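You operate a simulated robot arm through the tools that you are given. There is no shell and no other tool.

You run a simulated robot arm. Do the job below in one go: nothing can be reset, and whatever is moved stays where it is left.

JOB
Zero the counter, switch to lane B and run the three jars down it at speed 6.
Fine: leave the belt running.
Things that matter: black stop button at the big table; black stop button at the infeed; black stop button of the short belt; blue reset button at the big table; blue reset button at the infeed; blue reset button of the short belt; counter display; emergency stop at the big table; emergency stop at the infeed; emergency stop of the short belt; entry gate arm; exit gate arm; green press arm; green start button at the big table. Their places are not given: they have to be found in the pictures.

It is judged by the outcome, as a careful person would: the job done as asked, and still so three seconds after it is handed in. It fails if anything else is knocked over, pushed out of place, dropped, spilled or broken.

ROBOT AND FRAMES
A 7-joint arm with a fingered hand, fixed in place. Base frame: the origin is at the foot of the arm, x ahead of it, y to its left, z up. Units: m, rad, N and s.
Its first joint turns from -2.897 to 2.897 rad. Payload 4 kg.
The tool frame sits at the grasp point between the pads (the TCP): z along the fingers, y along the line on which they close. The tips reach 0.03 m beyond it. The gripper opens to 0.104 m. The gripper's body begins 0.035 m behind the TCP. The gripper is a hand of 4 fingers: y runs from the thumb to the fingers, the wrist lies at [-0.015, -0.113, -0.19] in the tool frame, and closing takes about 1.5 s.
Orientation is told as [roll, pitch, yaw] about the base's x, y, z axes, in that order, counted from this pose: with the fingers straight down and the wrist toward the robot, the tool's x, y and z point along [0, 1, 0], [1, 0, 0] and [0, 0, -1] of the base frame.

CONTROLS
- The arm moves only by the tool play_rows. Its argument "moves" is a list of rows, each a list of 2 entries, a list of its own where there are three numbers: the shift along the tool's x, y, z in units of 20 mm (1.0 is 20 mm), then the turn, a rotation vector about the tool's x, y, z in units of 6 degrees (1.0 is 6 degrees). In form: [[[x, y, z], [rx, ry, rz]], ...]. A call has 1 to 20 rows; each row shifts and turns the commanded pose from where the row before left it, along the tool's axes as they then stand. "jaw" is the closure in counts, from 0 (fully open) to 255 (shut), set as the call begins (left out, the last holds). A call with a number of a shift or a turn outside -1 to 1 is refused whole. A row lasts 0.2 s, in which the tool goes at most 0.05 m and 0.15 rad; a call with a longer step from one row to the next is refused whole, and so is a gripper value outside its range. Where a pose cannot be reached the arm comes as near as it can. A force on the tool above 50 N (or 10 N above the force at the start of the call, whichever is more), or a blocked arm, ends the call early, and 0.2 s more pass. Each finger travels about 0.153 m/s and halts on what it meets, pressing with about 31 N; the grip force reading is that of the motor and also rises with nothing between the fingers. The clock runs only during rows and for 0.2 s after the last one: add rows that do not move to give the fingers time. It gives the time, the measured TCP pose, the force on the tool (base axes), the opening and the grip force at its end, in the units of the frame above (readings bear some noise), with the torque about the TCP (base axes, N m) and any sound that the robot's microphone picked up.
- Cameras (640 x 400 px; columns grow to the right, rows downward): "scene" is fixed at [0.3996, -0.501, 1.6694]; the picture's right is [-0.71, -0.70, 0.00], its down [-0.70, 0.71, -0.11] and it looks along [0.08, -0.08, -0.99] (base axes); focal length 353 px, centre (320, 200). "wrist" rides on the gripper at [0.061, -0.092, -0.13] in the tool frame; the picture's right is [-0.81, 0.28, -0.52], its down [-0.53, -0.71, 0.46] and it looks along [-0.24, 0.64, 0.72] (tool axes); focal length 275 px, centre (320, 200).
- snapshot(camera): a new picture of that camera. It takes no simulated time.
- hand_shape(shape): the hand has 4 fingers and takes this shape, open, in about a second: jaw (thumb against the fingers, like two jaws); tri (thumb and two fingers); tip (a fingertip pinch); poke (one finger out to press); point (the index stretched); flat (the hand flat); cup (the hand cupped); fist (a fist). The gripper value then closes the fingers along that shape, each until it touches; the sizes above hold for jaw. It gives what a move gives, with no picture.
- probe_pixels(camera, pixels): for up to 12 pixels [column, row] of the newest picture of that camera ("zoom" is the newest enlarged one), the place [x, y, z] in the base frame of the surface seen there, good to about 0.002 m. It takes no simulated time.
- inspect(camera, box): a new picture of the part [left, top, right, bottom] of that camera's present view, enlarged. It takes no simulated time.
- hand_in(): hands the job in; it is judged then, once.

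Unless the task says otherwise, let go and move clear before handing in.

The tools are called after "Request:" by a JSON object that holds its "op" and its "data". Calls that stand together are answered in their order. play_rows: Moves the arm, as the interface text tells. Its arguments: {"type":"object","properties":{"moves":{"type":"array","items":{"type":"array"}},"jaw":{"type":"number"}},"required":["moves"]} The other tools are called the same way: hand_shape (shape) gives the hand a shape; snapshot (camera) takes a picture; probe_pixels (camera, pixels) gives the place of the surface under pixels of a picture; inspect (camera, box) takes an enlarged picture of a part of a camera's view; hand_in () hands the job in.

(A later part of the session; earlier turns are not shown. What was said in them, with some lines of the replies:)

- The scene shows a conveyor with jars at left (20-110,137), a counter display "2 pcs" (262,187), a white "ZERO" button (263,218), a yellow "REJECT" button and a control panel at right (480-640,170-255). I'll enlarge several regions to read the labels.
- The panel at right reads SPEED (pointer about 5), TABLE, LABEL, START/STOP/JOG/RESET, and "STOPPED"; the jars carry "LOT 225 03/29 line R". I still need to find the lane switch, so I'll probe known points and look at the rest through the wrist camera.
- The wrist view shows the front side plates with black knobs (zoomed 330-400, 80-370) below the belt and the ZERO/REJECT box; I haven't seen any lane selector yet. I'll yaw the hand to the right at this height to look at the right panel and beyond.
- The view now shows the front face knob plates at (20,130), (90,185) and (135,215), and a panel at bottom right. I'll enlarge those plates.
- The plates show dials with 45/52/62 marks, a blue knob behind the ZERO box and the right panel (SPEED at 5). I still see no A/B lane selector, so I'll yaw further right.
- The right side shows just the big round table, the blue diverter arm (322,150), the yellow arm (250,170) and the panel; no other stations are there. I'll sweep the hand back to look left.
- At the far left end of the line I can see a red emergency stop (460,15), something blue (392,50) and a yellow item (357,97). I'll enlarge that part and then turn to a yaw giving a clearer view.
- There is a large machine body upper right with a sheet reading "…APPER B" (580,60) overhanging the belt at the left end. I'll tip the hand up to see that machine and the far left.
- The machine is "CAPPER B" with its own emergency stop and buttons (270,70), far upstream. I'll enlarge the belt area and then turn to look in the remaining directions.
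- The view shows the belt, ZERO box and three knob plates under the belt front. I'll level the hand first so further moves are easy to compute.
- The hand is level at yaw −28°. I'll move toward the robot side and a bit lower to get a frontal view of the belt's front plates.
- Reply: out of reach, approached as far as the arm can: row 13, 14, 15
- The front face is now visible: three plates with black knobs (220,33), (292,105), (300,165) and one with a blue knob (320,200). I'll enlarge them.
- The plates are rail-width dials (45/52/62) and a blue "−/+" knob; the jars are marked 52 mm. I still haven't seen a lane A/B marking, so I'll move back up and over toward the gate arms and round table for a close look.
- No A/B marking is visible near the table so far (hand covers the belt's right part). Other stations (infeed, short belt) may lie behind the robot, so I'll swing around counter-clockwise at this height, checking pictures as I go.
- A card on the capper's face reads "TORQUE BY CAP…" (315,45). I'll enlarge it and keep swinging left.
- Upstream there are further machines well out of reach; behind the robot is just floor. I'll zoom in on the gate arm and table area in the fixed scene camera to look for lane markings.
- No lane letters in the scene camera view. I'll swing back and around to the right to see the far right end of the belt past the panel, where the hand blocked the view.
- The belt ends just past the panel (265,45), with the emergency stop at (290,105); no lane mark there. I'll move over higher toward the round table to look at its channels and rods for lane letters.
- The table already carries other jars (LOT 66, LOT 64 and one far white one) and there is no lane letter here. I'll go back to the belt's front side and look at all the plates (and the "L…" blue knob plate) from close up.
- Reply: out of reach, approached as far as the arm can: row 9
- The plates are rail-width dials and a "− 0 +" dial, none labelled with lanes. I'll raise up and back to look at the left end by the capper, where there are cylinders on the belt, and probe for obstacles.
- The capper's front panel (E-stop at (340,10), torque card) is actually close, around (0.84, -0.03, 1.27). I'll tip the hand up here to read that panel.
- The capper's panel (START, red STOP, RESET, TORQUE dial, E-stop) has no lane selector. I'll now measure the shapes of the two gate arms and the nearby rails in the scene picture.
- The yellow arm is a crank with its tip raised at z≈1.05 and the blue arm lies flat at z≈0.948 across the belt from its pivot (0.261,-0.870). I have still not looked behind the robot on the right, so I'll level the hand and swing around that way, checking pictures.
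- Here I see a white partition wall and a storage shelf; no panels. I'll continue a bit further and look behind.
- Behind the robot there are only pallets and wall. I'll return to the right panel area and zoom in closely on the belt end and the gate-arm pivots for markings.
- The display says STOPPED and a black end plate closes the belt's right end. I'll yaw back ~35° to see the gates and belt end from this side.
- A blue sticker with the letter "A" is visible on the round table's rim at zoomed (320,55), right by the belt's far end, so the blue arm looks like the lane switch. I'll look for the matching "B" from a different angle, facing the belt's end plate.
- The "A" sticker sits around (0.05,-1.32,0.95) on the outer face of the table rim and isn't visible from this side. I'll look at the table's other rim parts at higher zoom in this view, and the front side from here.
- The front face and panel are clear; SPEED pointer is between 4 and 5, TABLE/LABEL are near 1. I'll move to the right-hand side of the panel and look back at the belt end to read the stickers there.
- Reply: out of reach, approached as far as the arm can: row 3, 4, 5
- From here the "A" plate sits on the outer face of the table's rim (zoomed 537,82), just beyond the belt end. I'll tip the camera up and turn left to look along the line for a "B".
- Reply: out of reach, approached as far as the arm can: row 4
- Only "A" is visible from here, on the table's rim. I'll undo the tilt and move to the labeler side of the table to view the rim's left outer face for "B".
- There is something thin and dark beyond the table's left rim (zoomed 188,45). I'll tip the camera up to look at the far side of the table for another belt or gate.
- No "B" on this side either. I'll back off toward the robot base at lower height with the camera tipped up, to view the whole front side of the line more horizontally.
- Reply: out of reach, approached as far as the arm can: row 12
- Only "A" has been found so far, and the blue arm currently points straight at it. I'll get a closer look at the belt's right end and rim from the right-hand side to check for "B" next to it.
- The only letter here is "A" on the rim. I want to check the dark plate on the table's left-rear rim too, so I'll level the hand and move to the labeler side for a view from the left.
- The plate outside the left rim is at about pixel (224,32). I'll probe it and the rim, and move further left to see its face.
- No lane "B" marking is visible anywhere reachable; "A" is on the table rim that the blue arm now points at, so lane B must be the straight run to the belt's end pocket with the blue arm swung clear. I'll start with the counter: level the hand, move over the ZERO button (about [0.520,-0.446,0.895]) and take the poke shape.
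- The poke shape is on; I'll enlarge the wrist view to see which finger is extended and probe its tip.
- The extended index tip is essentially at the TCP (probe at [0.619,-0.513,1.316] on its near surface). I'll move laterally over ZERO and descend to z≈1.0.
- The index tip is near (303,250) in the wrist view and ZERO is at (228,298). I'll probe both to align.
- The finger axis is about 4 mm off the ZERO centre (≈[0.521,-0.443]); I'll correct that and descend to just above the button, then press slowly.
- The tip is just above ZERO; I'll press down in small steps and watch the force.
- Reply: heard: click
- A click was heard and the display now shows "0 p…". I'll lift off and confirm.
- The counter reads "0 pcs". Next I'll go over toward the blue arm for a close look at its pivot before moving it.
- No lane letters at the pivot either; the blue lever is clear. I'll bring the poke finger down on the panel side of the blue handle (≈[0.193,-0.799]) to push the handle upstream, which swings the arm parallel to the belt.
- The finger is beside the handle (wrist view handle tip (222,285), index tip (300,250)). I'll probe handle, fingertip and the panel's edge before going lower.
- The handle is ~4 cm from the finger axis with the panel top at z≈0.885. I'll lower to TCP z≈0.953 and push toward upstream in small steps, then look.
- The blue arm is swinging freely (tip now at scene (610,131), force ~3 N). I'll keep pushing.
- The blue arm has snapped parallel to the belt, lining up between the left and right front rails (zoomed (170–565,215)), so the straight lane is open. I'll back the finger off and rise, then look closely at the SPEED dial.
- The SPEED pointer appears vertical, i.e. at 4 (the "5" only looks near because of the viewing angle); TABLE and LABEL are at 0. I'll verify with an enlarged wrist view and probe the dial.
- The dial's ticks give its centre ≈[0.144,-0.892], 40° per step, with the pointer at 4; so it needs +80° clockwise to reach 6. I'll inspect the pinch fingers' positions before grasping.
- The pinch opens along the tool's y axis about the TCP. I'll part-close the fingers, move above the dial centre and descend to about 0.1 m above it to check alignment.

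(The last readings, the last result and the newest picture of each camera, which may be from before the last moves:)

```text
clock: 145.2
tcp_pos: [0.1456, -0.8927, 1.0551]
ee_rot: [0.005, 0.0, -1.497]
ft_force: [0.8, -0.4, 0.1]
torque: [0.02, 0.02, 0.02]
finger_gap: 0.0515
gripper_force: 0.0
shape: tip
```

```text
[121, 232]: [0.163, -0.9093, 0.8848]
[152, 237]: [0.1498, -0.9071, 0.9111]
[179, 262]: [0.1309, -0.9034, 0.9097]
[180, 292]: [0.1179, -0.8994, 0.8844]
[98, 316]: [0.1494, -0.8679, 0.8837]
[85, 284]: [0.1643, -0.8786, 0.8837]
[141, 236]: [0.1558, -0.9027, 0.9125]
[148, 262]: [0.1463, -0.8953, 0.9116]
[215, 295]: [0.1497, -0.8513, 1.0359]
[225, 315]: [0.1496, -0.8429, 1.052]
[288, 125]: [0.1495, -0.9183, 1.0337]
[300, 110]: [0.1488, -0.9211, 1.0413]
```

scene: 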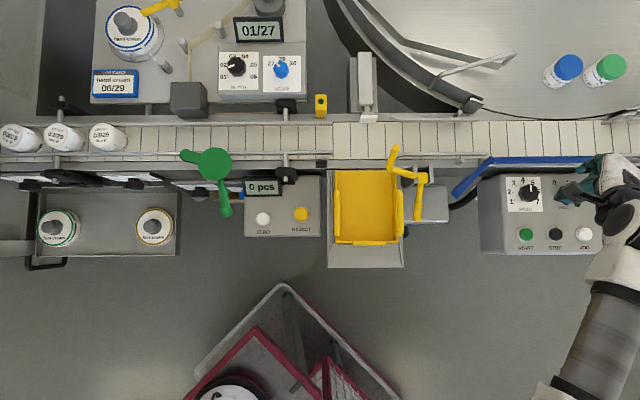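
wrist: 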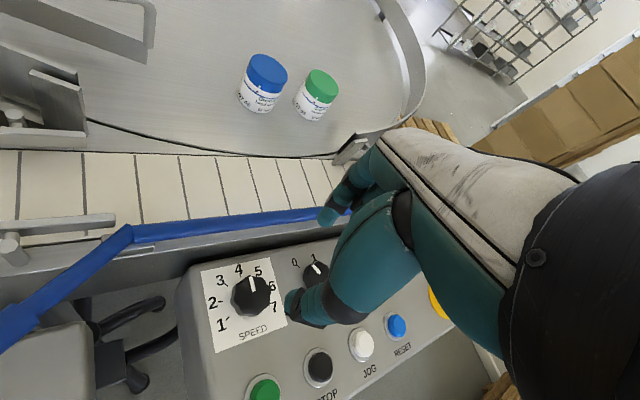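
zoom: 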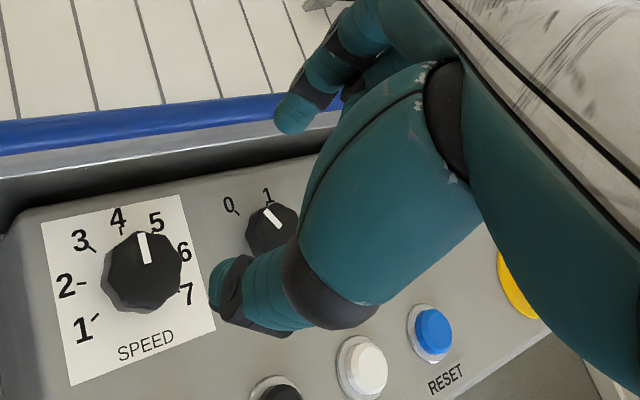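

The fingers straddle the TCP symmetrically (inner faces ±26 mm) and the TCP is within 2 mm of the dial's centre. I'll descend in steps to TCP z≈0.925 and look.

Request:
{"op": "play_rows", "data": {"moves": [[[-0.05, 0, 1], [0, 0, 0]], [[0, 0, 1], [0, 0, 0]], [[0, 0, 1], [0, 0, 0]], [[0, 0, 1], [0, 0, 0]], [[0, 0, 0.8], [0, 0, 0]], [[0, 0, 0.6], [0, 0, 0]], [[0, 0, 0.5], [0, 0, 0]], [[0, 0, 0.4], [0, 0, 0]]]}}

Request:
{"op": "snapshot", "data": {"camera": "wrist"}}

Request:
{"op": "inspect", "data": {"camera": "wrist", "box": [240, 160, 440, 360]}}

Request:
{"op": "inspect", "data": {"camera": "scene", "box": [480, 140, 640, 260]}}

```text
clock: 147.0
tcp_pos: [0.1447, -0.8929, 0.9295]
ee_rot: [0.005, 0.0, -1.499]
ft_force: [-0.5, -0.6, -0.1]
torque: [0.02, -0.01, 0.0]
finger_gap: 0.0511
gripper_force: 0.0
shape: tip
```

```text
taken
```

wrist: 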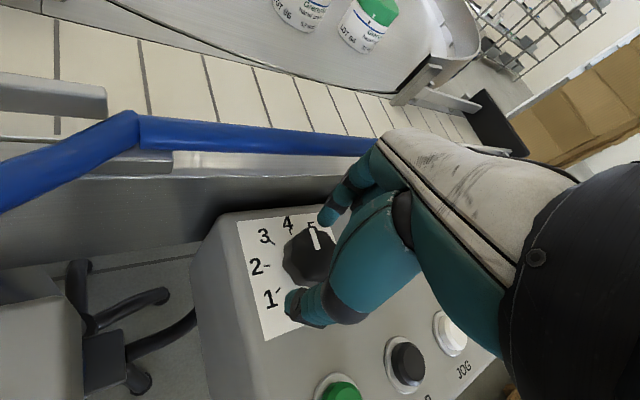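

```text
2.00 times, centred on (340, 260) of wrist
```

zoom: 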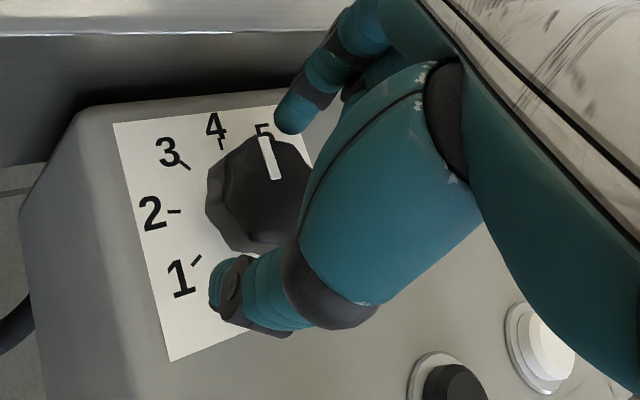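

```text
3.33 times, centred on (560, 200) of scene
```

zoom: 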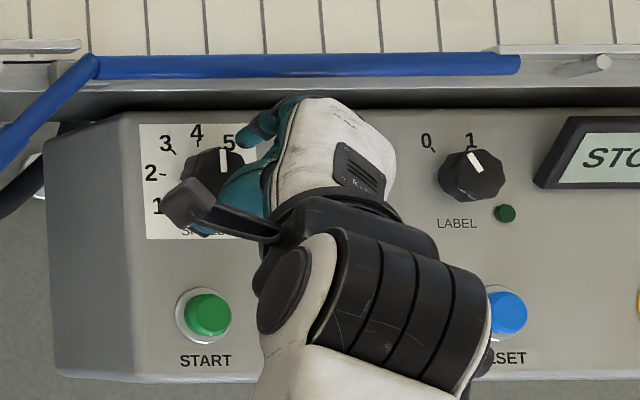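

The fingertips are level with the dial's top, so I'll lower another 10–12 mm in small steps and close on the knob.

Request:
{"op": "play_rows", "data": {"moves": [[[0, 0, 0.2], [0, 0, 0]], [[0, 0, 0.2], [0, 0, 0]], [[0, 0, 0.2], [0, 0, 0]]]}}

Request:
{"op": "probe_pixels", "data": {"camera": "wrist", "pixels": [[290, 300], [322, 222], [300, 250]]}}

Request:
{"op": "inspect", "data": {"camera": "wrist", "box": [240, 160, 440, 360]}}

```text
clock: 147.8
tcp_pos: [0.1452, -0.8935, 0.9167]
ee_rot: [0.005, 0.0, -1.498]
ft_force: [-0.2, 0.4, 1.4]
torque: [-0.03, -0.04, -0.01]
finger_gap: 0.0512
gripper_force: 0.1
shape: tip
```

```text
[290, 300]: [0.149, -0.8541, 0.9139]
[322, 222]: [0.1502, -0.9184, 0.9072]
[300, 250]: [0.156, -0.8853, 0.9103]
```

```text
2.00 times, centred on (340, 260) of wrist
```

zoom: 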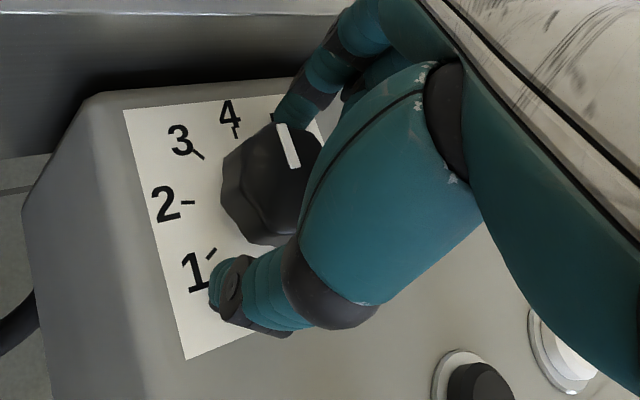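

Both fingertips now flank the knob; I'll close on it.

Request:
{"op": "play_rows", "data": {"moves": [[[0, 0, 0], [0, 0, 0]], [[0, 0, 0], [0, 0, 0]], [[0, 0, 0], [0, 0, 0]], [[0, 0, 0], [0, 0, 0]], [[0, 0, 0], [0, 0, 0]], [[0, 0, 0], [0, 0, 0]]], "jaw": 230}}

Request:
{"op": "inspect", "data": {"camera": "wrist", "box": [240, 160, 440, 360]}}

```text
clock: 149.2
tcp_pos: [0.145, -0.8927, 0.9162]
ee_rot: [0.005, 0.001, -1.497]
ft_force: [-0.5, 3.9, -14.1]
torque: [0.11, 0.04, -0.02]
finger_gap: 0.0275
gripper_force: 31.4
shape: tip
```

```text
2.00 times, centred on (340, 260) of wrist
```

zoom: 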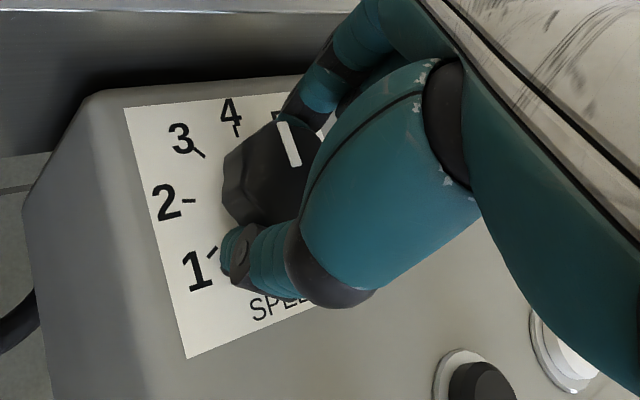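

The knob is gripped (31 N). I'll turn clockwise in two stages; first about 42°.

Request:
{"op": "play_rows", "data": {"moves": [[[0, 0, 0], [0, 0, 1]], [[0, 0, 0], [0, 0, 1]], [[0, 0, 0], [0, 0, 1]], [[0, 0, 0], [0, 0, 1]], [[0, 0, 0], [0, 0, 1]], [[0, 0, 0], [0, 0, 1]], [[0, 0, 0], [0, 0, 1]]]}}

Request:
{"op": "snapshot", "data": {"camera": "wrist"}}

Request:
{"op": "inspect", "data": {"camera": "wrist", "box": [240, 160, 440, 360]}}

Request:
{"op": "inspect", "data": {"camera": "scene", "box": [480, 140, 640, 260]}}

```text
clock: 150.8
tcp_pos: [0.1453, -0.8941, 0.9162]
ee_rot: [0.001, 0.003, -2.232]
ft_force: [-1.2, 1.4, -19.8]
torque: [0.02, -0.04, 0.02]
finger_gap: 0.0278
gripper_force: 31.2
shape: tip
```

```text
taken
```

wrist: 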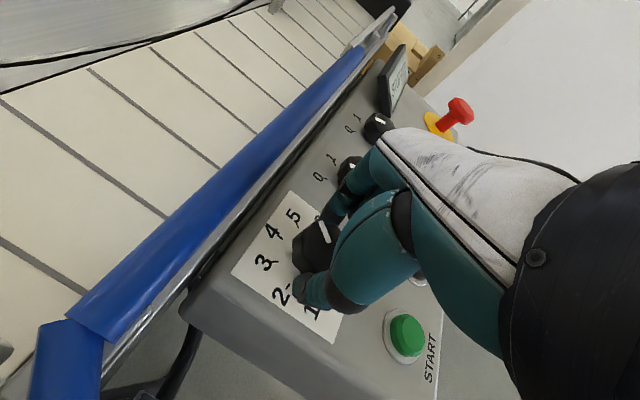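

```text
2.00 times, centred on (340, 260) of wrist
```

zoom: 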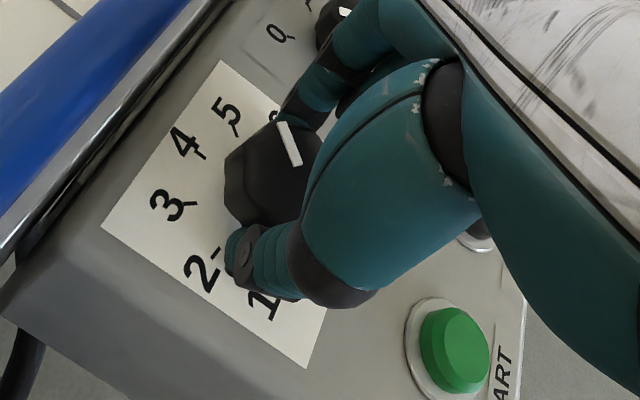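

```text
3.33 times, centred on (560, 200) of scene
```

zoom: 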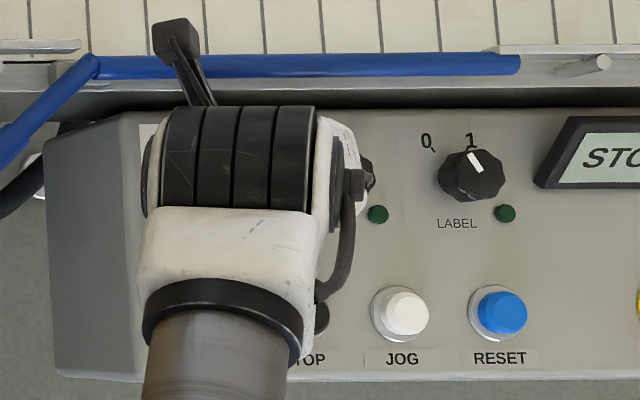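

The pointer turns with the hand (now about +42°). I'll turn the remaining ~38°.

Request:
{"op": "play_rows", "data": {"moves": [[[0, 0, 0], [0, 0, 1]], [[0, 0, 0], [0, 0, 1]], [[0, 0, 0], [0, 0, 1]], [[0, 0, 0], [0, 0, 1]], [[0, 0, 0], [0, 0, 1]], [[0, 0, 0], [0, 0, 1]], [[0, 0, 0], [0, 0, 0.4]], [[0, 0, 0], [0, 0, 0]]]}}

Request:
{"op": "snapshot", "data": {"camera": "wrist"}}

Request:
{"op": "inspect", "data": {"camera": "wrist", "box": [240, 160, 440, 360]}}

```text
clock: 152.6
tcp_pos: [0.1455, -0.8938, 0.9171]
ee_rot: [0.001, 0.004, -2.902]
ft_force: [-2.6, -2.4, -22.4]
torque: [-0.07, -0.02, -0.02]
finger_gap: 0.0277
gripper_force: 31.3
shape: tip
```

```text
taken
```

wrist: 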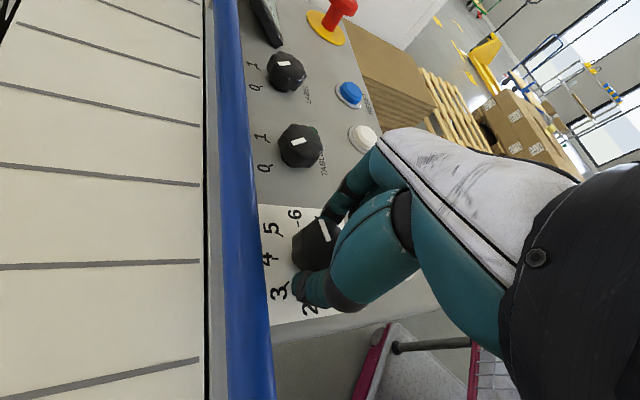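

```text
2.00 times, centred on (340, 260) of wrist
```

zoom: 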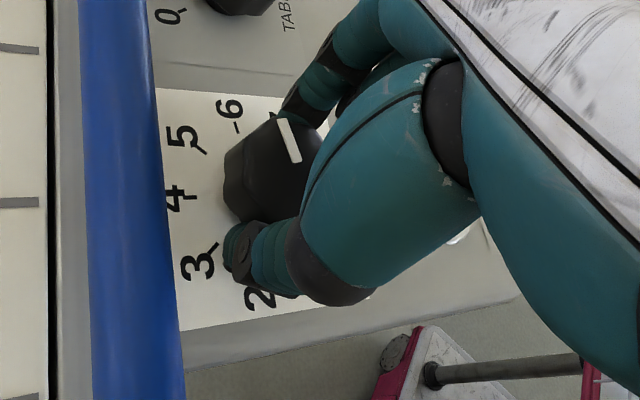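

Request:
{"op": "probe_pixels", "data": {"camera": "zoom", "pixels": [[281, 122], [294, 158], [237, 127], [200, 150], [183, 198], [213, 245], [288, 140]]}}

```text
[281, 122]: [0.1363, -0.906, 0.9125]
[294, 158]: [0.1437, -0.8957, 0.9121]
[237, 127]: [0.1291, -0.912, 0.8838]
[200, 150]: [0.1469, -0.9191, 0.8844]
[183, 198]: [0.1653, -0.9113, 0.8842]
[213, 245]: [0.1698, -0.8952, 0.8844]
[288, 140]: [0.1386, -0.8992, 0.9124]
```

Probing the pointer ends gives +80° against the "6" tick at +82°, so the dial is at 6. I'll open and lift off.

Request:
{"op": "play_rows", "data": {"moves": [[[0, 0, 0], [0, 0, 0]], [[0, 0, 0], [0, 0, 0]], [[0, 0, 0], [0, 0, 0]], [[0, 0, 0], [0, 0, 0]], [[0, 0, -0.5], [0, 0, 0]], [[0, 0, -1], [0, 0, 0]], [[0, 0, -1], [0, 0, 0]], [[0, 0, -1], [0, 0, 0]], [[0, 0, -1], [0, 0, 0]], [[0, 0, -1], [0, 0, 0]], [[0, 0, -1], [0, 0, 0]], [[0, 0, -1], [0, 0, 0]]], "jaw": 130}}

Request:
{"op": "snapshot", "data": {"camera": "wrist"}}

Request:
{"op": "inspect", "data": {"camera": "wrist", "box": [220, 60, 420, 260]}}

```text
clock: 155.2
tcp_pos: [0.1451, -0.8933, 1.0686]
ee_rot: [0.0, 0.004, -2.902]
ft_force: [0.0, -0.5, -0.7]
torque: [0.02, 0.0, -0.03]
finger_gap: 0.0507
gripper_force: 0.1
shape: tip
```

```text
taken
```

wrist: 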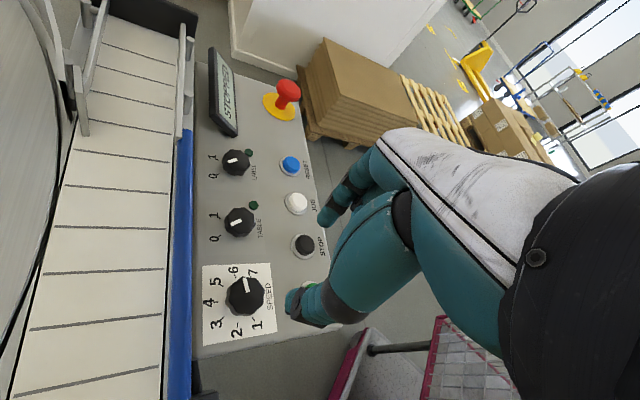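

```text
2.00 times, centred on (320, 160) of wrist
```

zoom: 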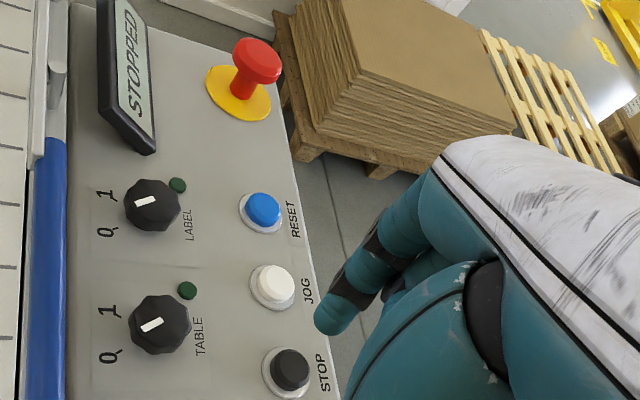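

Request:
{"op": "inspect", "data": {"camera": "wrist", "box": [195, 245, 295, 345]}}

Request:
{"op": "inspect", "data": {"camera": "scene", "box": [400, 60, 640, 260]}}

```text
4.00 times, centred on (245, 295) of wrist
```

zoom: 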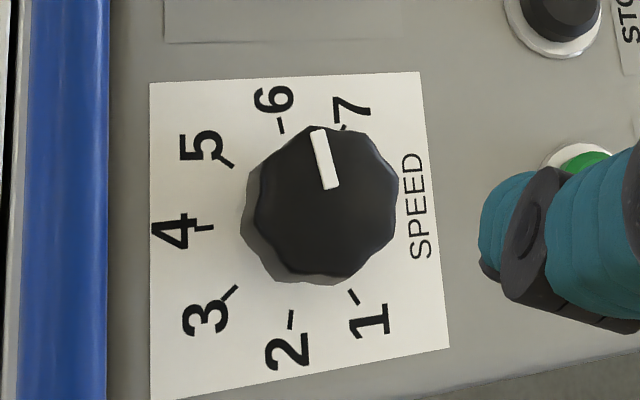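

```text
2.00 times, centred on (520, 160) of scene
```

zoom: 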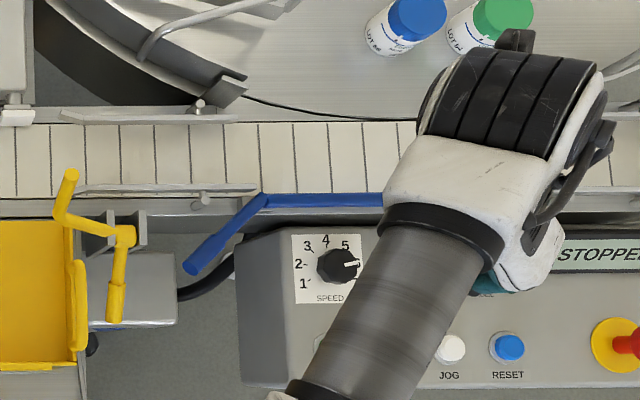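

The dial pointer lies on 6, TABLE and LABEL remain at 0 and the blue arm is still parallel. Now I'll rise, rotate back, take the poke shape and move above START (≈[0.086,-0.827]).

Request:
{"op": "play_rows", "data": {"moves": [[[0, 0, -0.6], [0, 0, -1]], [[0, 0, -0.6], [0, 0, -1]], [[0, 0, -0.6], [0, 0, -1]], [[0, 0, -0.6], [0, 0, -1]], [[0, 0, -0.6], [0, 0, -1]], [[0, 0, 0], [0, 0, -1]], [[0, 0, 0], [0, 0, -1]], [[0, 0, 0], [0, 0, -1]], [[0, 0, 0], [0, 0, -1]], [[0, 0, 0], [0, 0, -1]], [[0, 0, 0], [0, 0, -1]], [[0, 0, 0], [0, 0, -1]], [[0, 0, 0], [0, 0, -1]], [[0, 0, 0], [0, 0, -1]], [[-0.7, -1, 0], [0, 0, -0.3]], [[-0.7, -1, 0], [0, 0, 0]], [[-0.7, -1, 0], [0, 0, 0]], [[-0.6, -1, 0], [0, 0, 0]]]}}

Request:
{"op": "hand_shape", "data": {"shape": "poke"}}

Request:
{"op": "snapshot", "data": {"camera": "wrist"}}

Request:
{"op": "snapshot", "data": {"camera": "scene"}}

```text
clock: 159.0
tcp_pos: [0.0792, -0.8233, 1.1269]
ee_rot: [0.005, 0.0, -1.401]
ft_force: [0.0, -0.1, 0.5]
torque: [0.01, 0.02, 0.0]
finger_gap: 0.0507
gripper_force: 0.1
shape: tip
```

```text
clock: 159.9
tcp_pos: [0.0772, -0.8231, 1.1276]
ee_rot: [0.005, 0.001, -1.403]
ft_force: [-0.2, 0.1, -0.1]
torque: [-0.03, 0.0, -0.01]
finger_gap: 0.0
gripper_force: 0.0
shape: poke
```

```text
taken
```

wrist: 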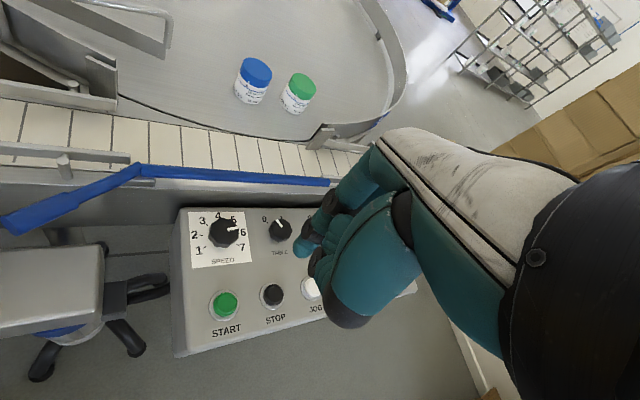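

```text
taken
```

scene: 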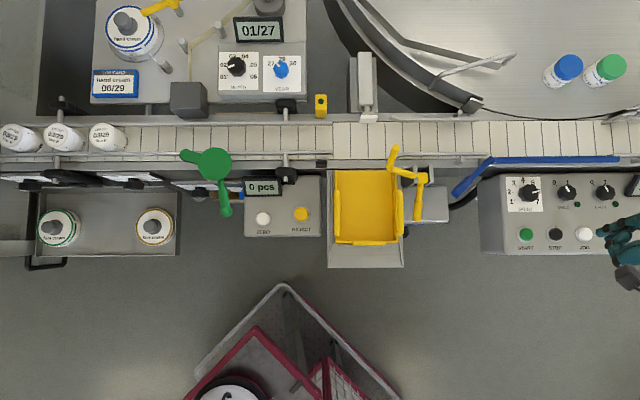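

START is at wrist (225,303), and the SPEED pointer clearly faces 6. I'll probe START to fine-tune, then descend.

Request:
{"op": "probe_pixels", "data": {"camera": "wrist", "pixels": [[225, 302], [218, 302], [232, 302], [301, 250], [305, 243], [271, 295]]}}

Request:
{"op": "play_rows", "data": {"moves": [[[0, 0, 1], [0, 0, 0]], [[0, 0, 1], [0, 0, 0]], [[0, 0, 1], [0, 0, 0]], [[0, 0, 1], [0, 0, 0]], [[0, 0, 1], [0, 0, 0]], [[0, 0, 1], [0, 0, 0]], [[0, 0, 1], [0, 0, 0]], [[0, 0, 1], [0, 0, 0]], [[0, 0, 0.8], [0, 0, 0]]]}}

Request:
{"op": "inspect", "data": {"camera": "wrist", "box": [180, 160, 400, 380]}}

```text
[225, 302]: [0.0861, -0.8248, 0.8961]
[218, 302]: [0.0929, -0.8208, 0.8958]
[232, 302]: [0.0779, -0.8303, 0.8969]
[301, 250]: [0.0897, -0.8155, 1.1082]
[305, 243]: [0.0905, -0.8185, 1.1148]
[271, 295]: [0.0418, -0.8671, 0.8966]
```

```text
clock: 161.9
tcp_pos: [0.0781, -0.8231, 0.9517]
ee_rot: [0.002, 0.002, -1.404]
ft_force: [-0.6, -0.7, -0.3]
torque: [0.03, -0.01, 0.01]
finger_gap: 0.0001
gripper_force: 0.0
shape: poke
```

```text
1.82 times, centred on (290, 270) of wrist
```

zoom: 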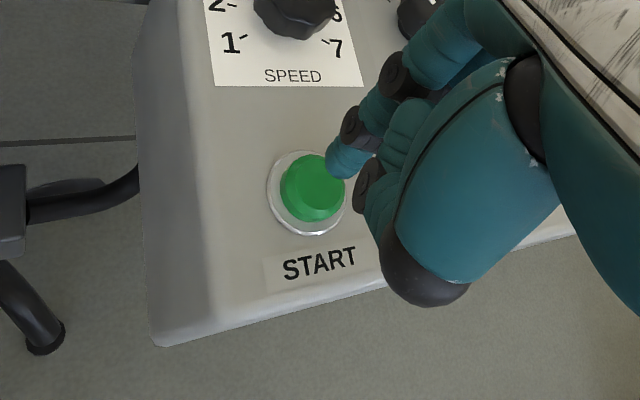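

The finger is right over START, aligned as it was for ZERO. I'll press in small steps.

Request:
{"op": "play_rows", "data": {"moves": [[[0, 0, 0.3], [0, 0, 0]], [[0, 0, 0.3], [0, 0, 0]], [[0, 0, 0.3], [0, 0, 0]], [[0, 0, 0.3], [0, 0, 0]], [[0, 0, 0.3], [0, 0, 0]]]}}

Request:
{"op": "snapshot", "data": {"camera": "scene"}}

```text
clock: 163.1
tcp_pos: [0.0781, -0.8226, 0.9218]
ee_rot: [0.002, -0.002, -1.403]
ft_force: [-0.1, -0.1, 3.5]
torque: [0.02, 0.0, 0.0]
finger_gap: 0.0
gripper_force: 0.1
shape: poke
heard: click
```

```text
taken
```

scene: 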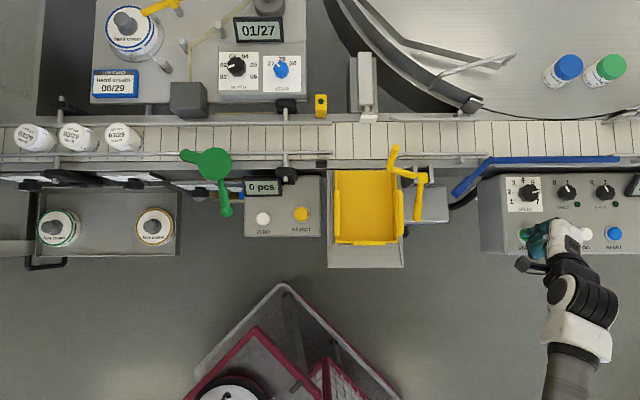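

A click was heard and the jars have started moving (now at (35–123,137)). I'll lift off and watch the jars travel.

Request:
{"op": "play_rows", "data": {"moves": [[[0, 0, -0.6], [0, 0, 0]], [[0, 0, -1], [0, 0, 0]], [[0, 0, -1], [0, 0, 0]], [[0, 0, -1], [0, 0, 0]]]}}

Request:
{"op": "snapshot", "data": {"camera": "scene"}}

Request:
{"op": "snapshot", "data": {"camera": "wrist"}}

```text
clock: 164.1
tcp_pos: [0.079, -0.8229, 0.9951]
ee_rot: [0.004, -0.002, -1.405]
ft_force: [-0.2, -0.6, 0.7]
torque: [0.03, 0.0, -0.04]
finger_gap: 0.0002
gripper_force: 0.0
shape: poke
```

```text
taken
```

scene: 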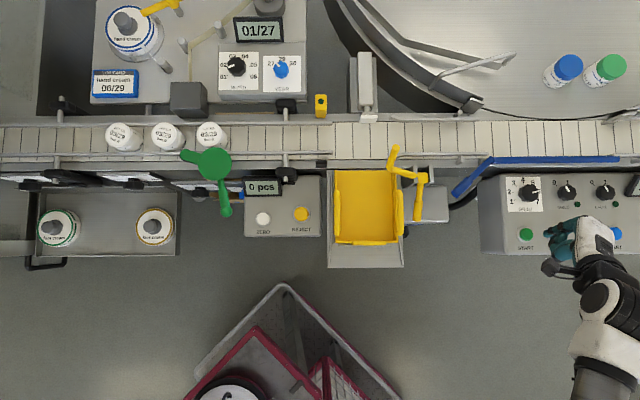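

```text
taken
```

wrist: 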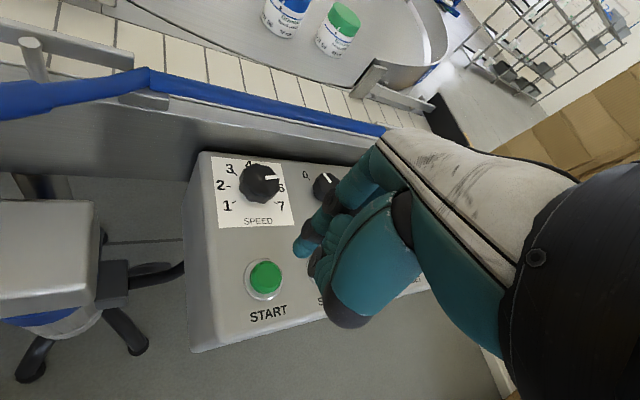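

The jars run at about 0.19 m/s between the rails (now 122–212 px). I'll hold here near the STOP button and watch in short intervals.

Request:
{"op": "play_rows", "data": {"moves": [[[0, 0, 0], [0, 0, 0]], [[0, 0, 0], [0, 0, 0]], [[0, 0, 0], [0, 0, 0]]]}}

Request:
{"op": "snapshot", "data": {"camera": "scene"}}

```text
clock: 164.9
tcp_pos: [0.0777, -0.8222, 0.9934]
ee_rot: [0.006, 0.001, -1.403]
ft_force: [0.2, -0.3, 1.3]
torque: [-0.01, 0.03, 0.01]
finger_gap: 0.0
gripper_force: 0.0
shape: poke
```

```text
taken
```

scene: 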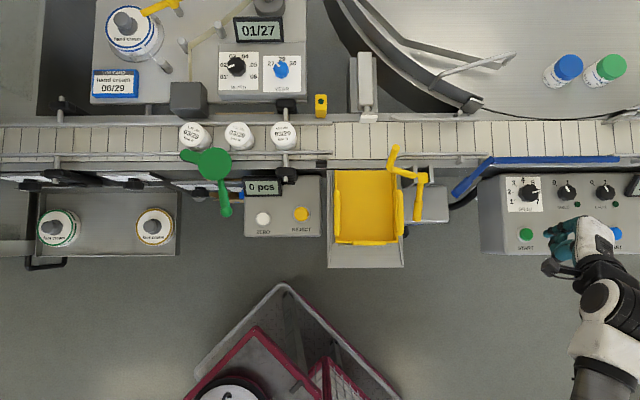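

The jars passed the green press arm without trouble (now 195–285 px). I'll keep watching.

Request:
{"op": "play_rows", "data": {"moves": [[[0, 0, 0], [0, 0, 0]], [[0, 0, 0], [0, 0, 0]], [[0, 0, 0], [0, 0, 0]], [[0, 0, 0], [0, 0, 0]]]}}

Request:
{"op": "snapshot", "data": {"camera": "scene"}}

```text
clock: 165.9
tcp_pos: [0.0785, -0.8235, 0.9935]
ee_rot: [0.004, 0.001, -1.401]
ft_force: [0.6, -0.5, -0.7]
torque: [-0.01, -0.01, 0.02]
finger_gap: 0.0
gripper_force: 0.2
shape: poke
```

```text
taken
```

scene: 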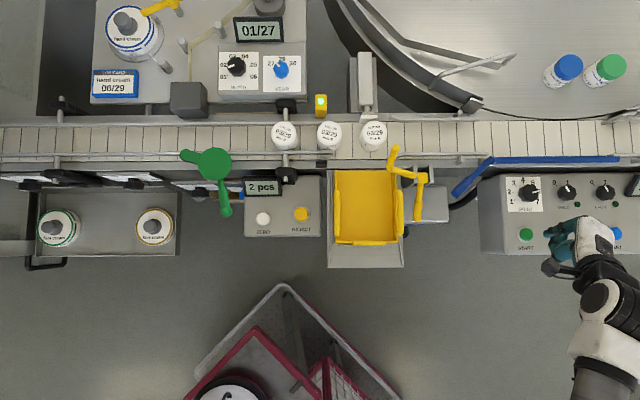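

The counter shows "2 pcs" with the second jar at the sensor and no jam. I'll continue watching through the gate section.

Request:
{"op": "play_rows", "data": {"moves": [[[0, 0, 0], [0, 0, 0]], [[0, 0, 0], [0, 0, 0]], [[0, 0, 0], [0, 0, 0]], [[0, 0, 0], [0, 0, 0]]]}}

Request:
{"op": "snapshot", "data": {"camera": "scene"}}

```text
clock: 166.9
tcp_pos: [0.0787, -0.823, 0.9927]
ee_rot: [0.003, 0.003, -1.404]
ft_force: [0.4, -0.1, 0.2]
torque: [0.02, 0.02, -0.01]
finger_gap: 0.0001
gripper_force: 0.1
shape: poke
```

```text
taken
```

scene: 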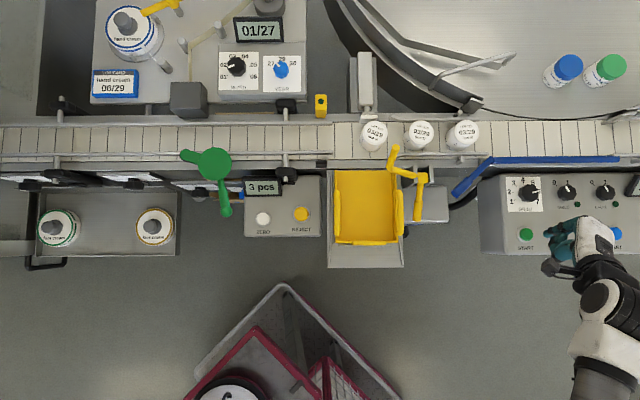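

The counter reads "3 pcs" and the jars are past the yellow arm (373–463 px). I'll watch them run along the blue arm to the end.

Request:
{"op": "play_rows", "data": {"moves": [[[0, 0, 0], [0, 0, 0]], [[0, 0, 0], [0, 0, 0]], [[0, 0, 0], [0, 0, 0]], [[0, 0, 0], [0, 0, 0]]]}}

Request:
{"op": "snapshot", "data": {"camera": "scene"}}

Request:
{"op": "snapshot", "data": {"camera": "wrist"}}

```text
clock: 167.9
tcp_pos: [0.0793, -0.8237, 0.9928]
ee_rot: [0.005, -0.001, -1.404]
ft_force: [0.2, 0.6, 0.0]
torque: [-0.03, -0.01, -0.01]
finger_gap: 0.0001
gripper_force: 0.1
shape: poke
```

```text
taken
```

scene: 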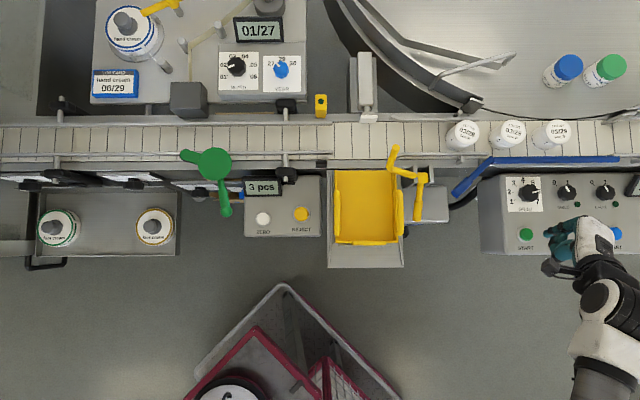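

```text
taken
```

wrist: 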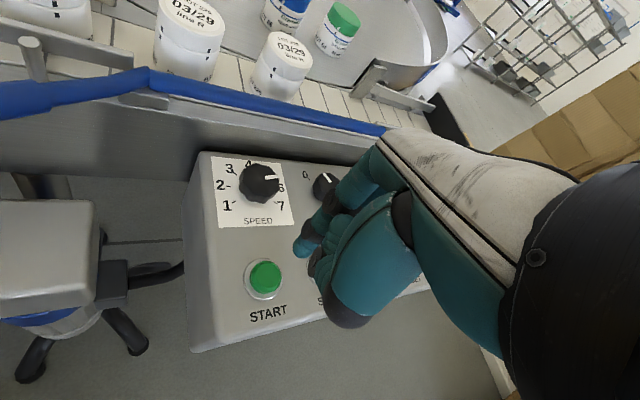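

The jars are passing straight alongside the blue arm. I'll let them reach the end and retreat upward meanwhile.

Request:
{"op": "play_rows", "data": {"moves": [[[0, 0, -1], [0, 0, 0]], [[0, 0, -1], [0, 0, 0]], [[0, 0, -1], [0, 0, 0]], [[0, 0, -1], [0, 0, 0]], [[0, 0, -1], [0, 0, 0]], [[0, -1, -1], [0, 0, 0]], [[0, -1, -1], [0, 0, 0]], [[0, -1, -1], [0, 0, 0]], [[0, -1, -1], [0, 0, 0]]]}}

Request:
{"op": "snapshot", "data": {"camera": "scene"}}

Request:
{"op": "snapshot", "data": {"camera": "wrist"}}

```text
clock: 169.9
tcp_pos: [0.0643, -0.7451, 1.1732]
ee_rot: [0.003, 0.0, -1.403]
ft_force: [0.2, -0.2, 0.0]
torque: [0.02, 0.02, 0.01]
finger_gap: 0.0
gripper_force: 0.1
shape: poke
```

```text
taken
```

scene: 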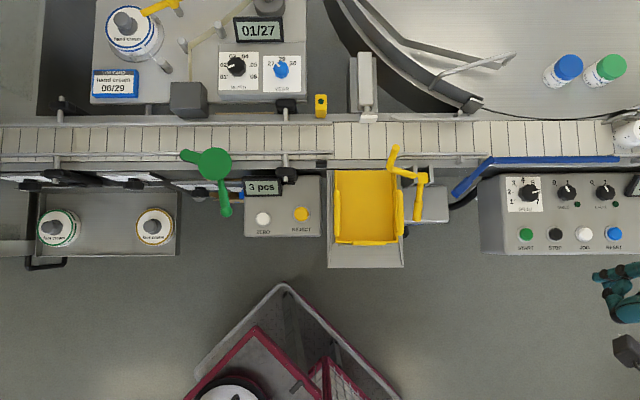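

```text
taken
```

wrist: 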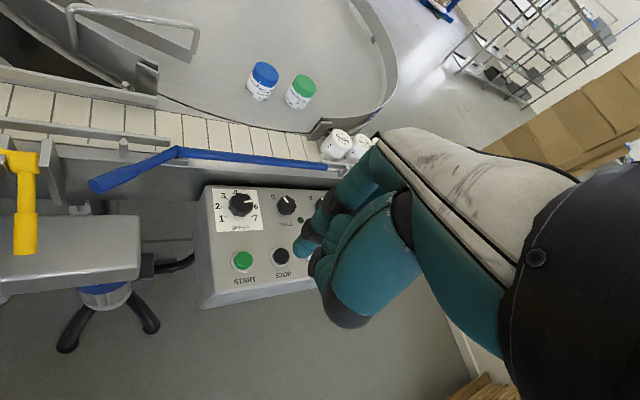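

The jars have reached the end pocket (one visible at scene (628,135)). I'll yaw right to see them and the display.

Request:
{"op": "play_rows", "data": {"moves": [[[0, -1, -1], [0, 0, 1]], [[0, -1, -1], [0, 0, 1]], [[0, -1, 0], [0, 0, 1]], [[0, -1, 0], [0, 0, 1]], [[0, -1, 0], [0, 0, 1]], [[0, -1, 0], [0, 0, 1]]]}}

Request:
{"op": "snapshot", "data": {"camera": "wrist"}}

Request:
{"op": "inspect", "data": {"camera": "wrist", "box": [100, 0, 400, 200]}}

```text
clock: 171.3
tcp_pos: [0.0751, -0.6266, 1.2137]
ee_rot: [0.004, 0.002, -2.033]
ft_force: [-1.0, -0.1, -0.1]
torque: [0.02, -0.02, 0.01]
finger_gap: 0.0004
gripper_force: 0.0
shape: poke
```

```text
taken
```

wrist: 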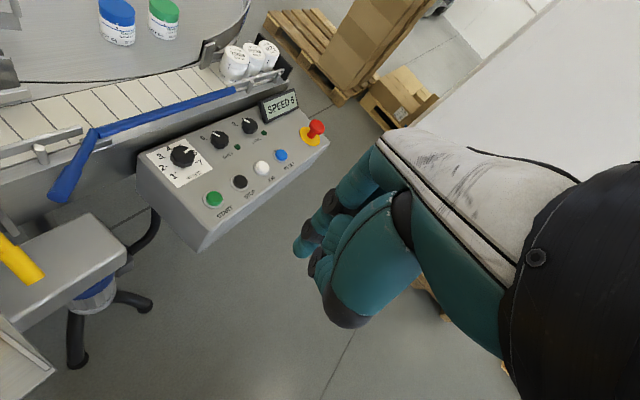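

```text
2.00 times, centred on (250, 100) of wrist
```

zoom: 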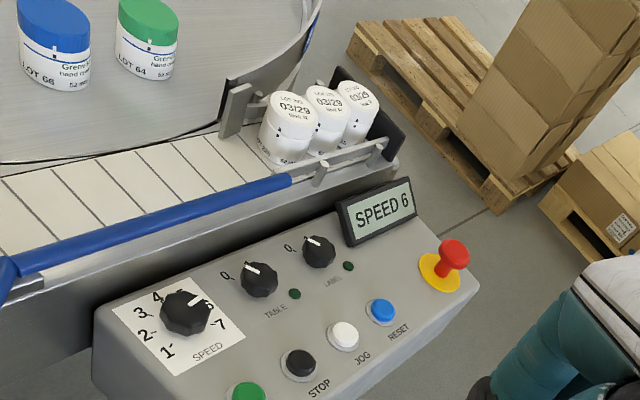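

The display shows "SPEED 6", and all three jars stand upright in the end pocket of the straight lane; the counter reads 3. I'll back away to a clear spot and check that everything stays stable.

Request:
{"op": "play_rows", "data": {"moves": [[[0, -1, -0.5], [0, 0, 0]], [[0, -1, -0.5], [0, 0, 0]], [[0, -1, -0.5], [0, 0, 0]], [[0, -1, -0.5], [0, 0, 0]], [[0, -0.5, -0.5], [0, 0, 0]], [[0, 0, 0], [0, 0, 0]], [[0, 0, 0], [0, 0, 0]], [[0, 0, 0], [0, 0, 0]], [[0, 0, 0], [0, 0, 0]], [[0, 0, 0], [0, 0, 0]], [[0, 0, 0], [0, 0, 0]], [[0, 0, 0], [0, 0, 0]], [[0, 0, 0], [0, 0, 0]], [[0, 0, 0], [0, 0, 0]], [[0, 0, 0], [0, 0, 0]]]}}

Request:
{"op": "snapshot", "data": {"camera": "wrist"}}

Request:
{"op": "inspect", "data": {"camera": "wrist", "box": [100, 0, 400, 200]}}

Request:
{"op": "snapshot", "data": {"camera": "scene"}}

Request:
{"op": "inspect", "data": {"camera": "scene", "box": [440, 80, 640, 260]}}

```text
clock: 174.5
tcp_pos: [0.1131, -0.5459, 1.2629]
ee_rot: [0.004, 0.002, -2.031]
ft_force: [-0.1, -0.1, 0.7]
torque: [0.02, -0.02, -0.01]
finger_gap: 0.0
gripper_force: 0.1
shape: poke
```

```text
taken
```

wrist: 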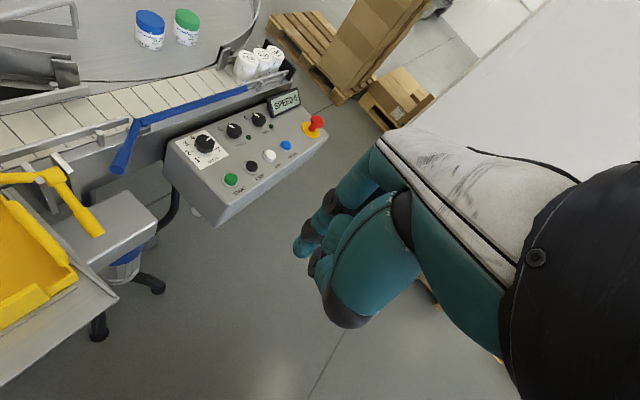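

```text
2.00 times, centred on (250, 100) of wrist
```

zoom: 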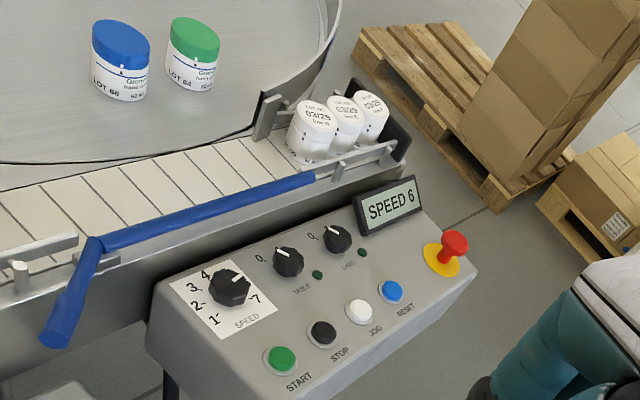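

```text
taken
```

scene: 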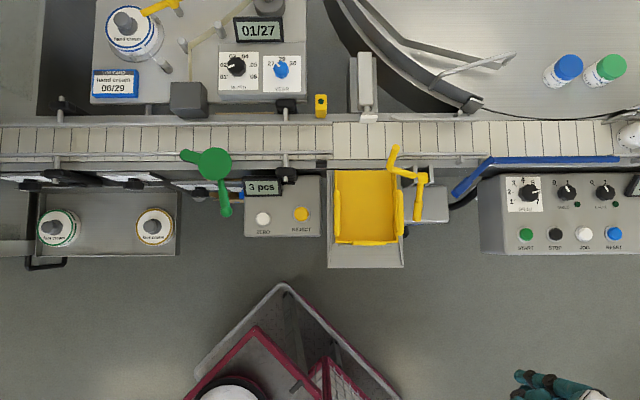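

```text
2.22 times, centred on (540, 170) of scene
```

zoom: 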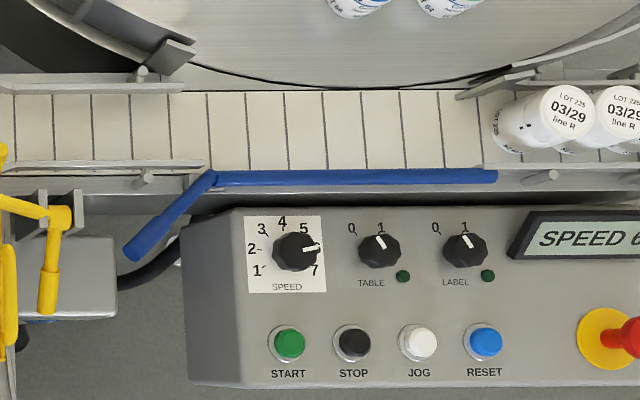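

The three jars are upright and still in the straight lane's end pocket. The display reads "SPEED 6" with the belt running, and the counter went from 0 to 3. The blue arm is parallel to the belt, TABLE and LABEL are still at 0, and the hand is clear. I found only an "A" marking, on the round table's rim where the blue arm first pointed. So I'm treating the straight run as lane B without having seen a "B" label. I'm handing in now.

Request:
{"op": "hand_in", "data": {}}

```text
The job is handed in.
```

The job is handed in: the three jars ran down the straight lane at speed 6 and the belt is still running. The one thing I could not confirm is that this lane is lane B.

- **Counter:** I pressed ZERO and the display went from 2 to 0. It now reads 3, one for each jar.
- **Lane:** I swung the blue arm parallel to the belt, so the jars went straight to the pocket at the belt's end instead of onto the round table. The only lane marking I found was an "A" on the table's rim, where the arm first pointed, so I took the straight run to be lane B. I never saw a "B" label.
- **Speed:** I turned the dial from 4 to 6 before pressing START, and the panel display reads "SPEED 6".
- **Jars:** All three are upright and still in the end pocket. They passed through the rails without jamming.

Nothing else was knocked or moved. TABLE and LABEL stayed at 0, and the hand is clear of the line.
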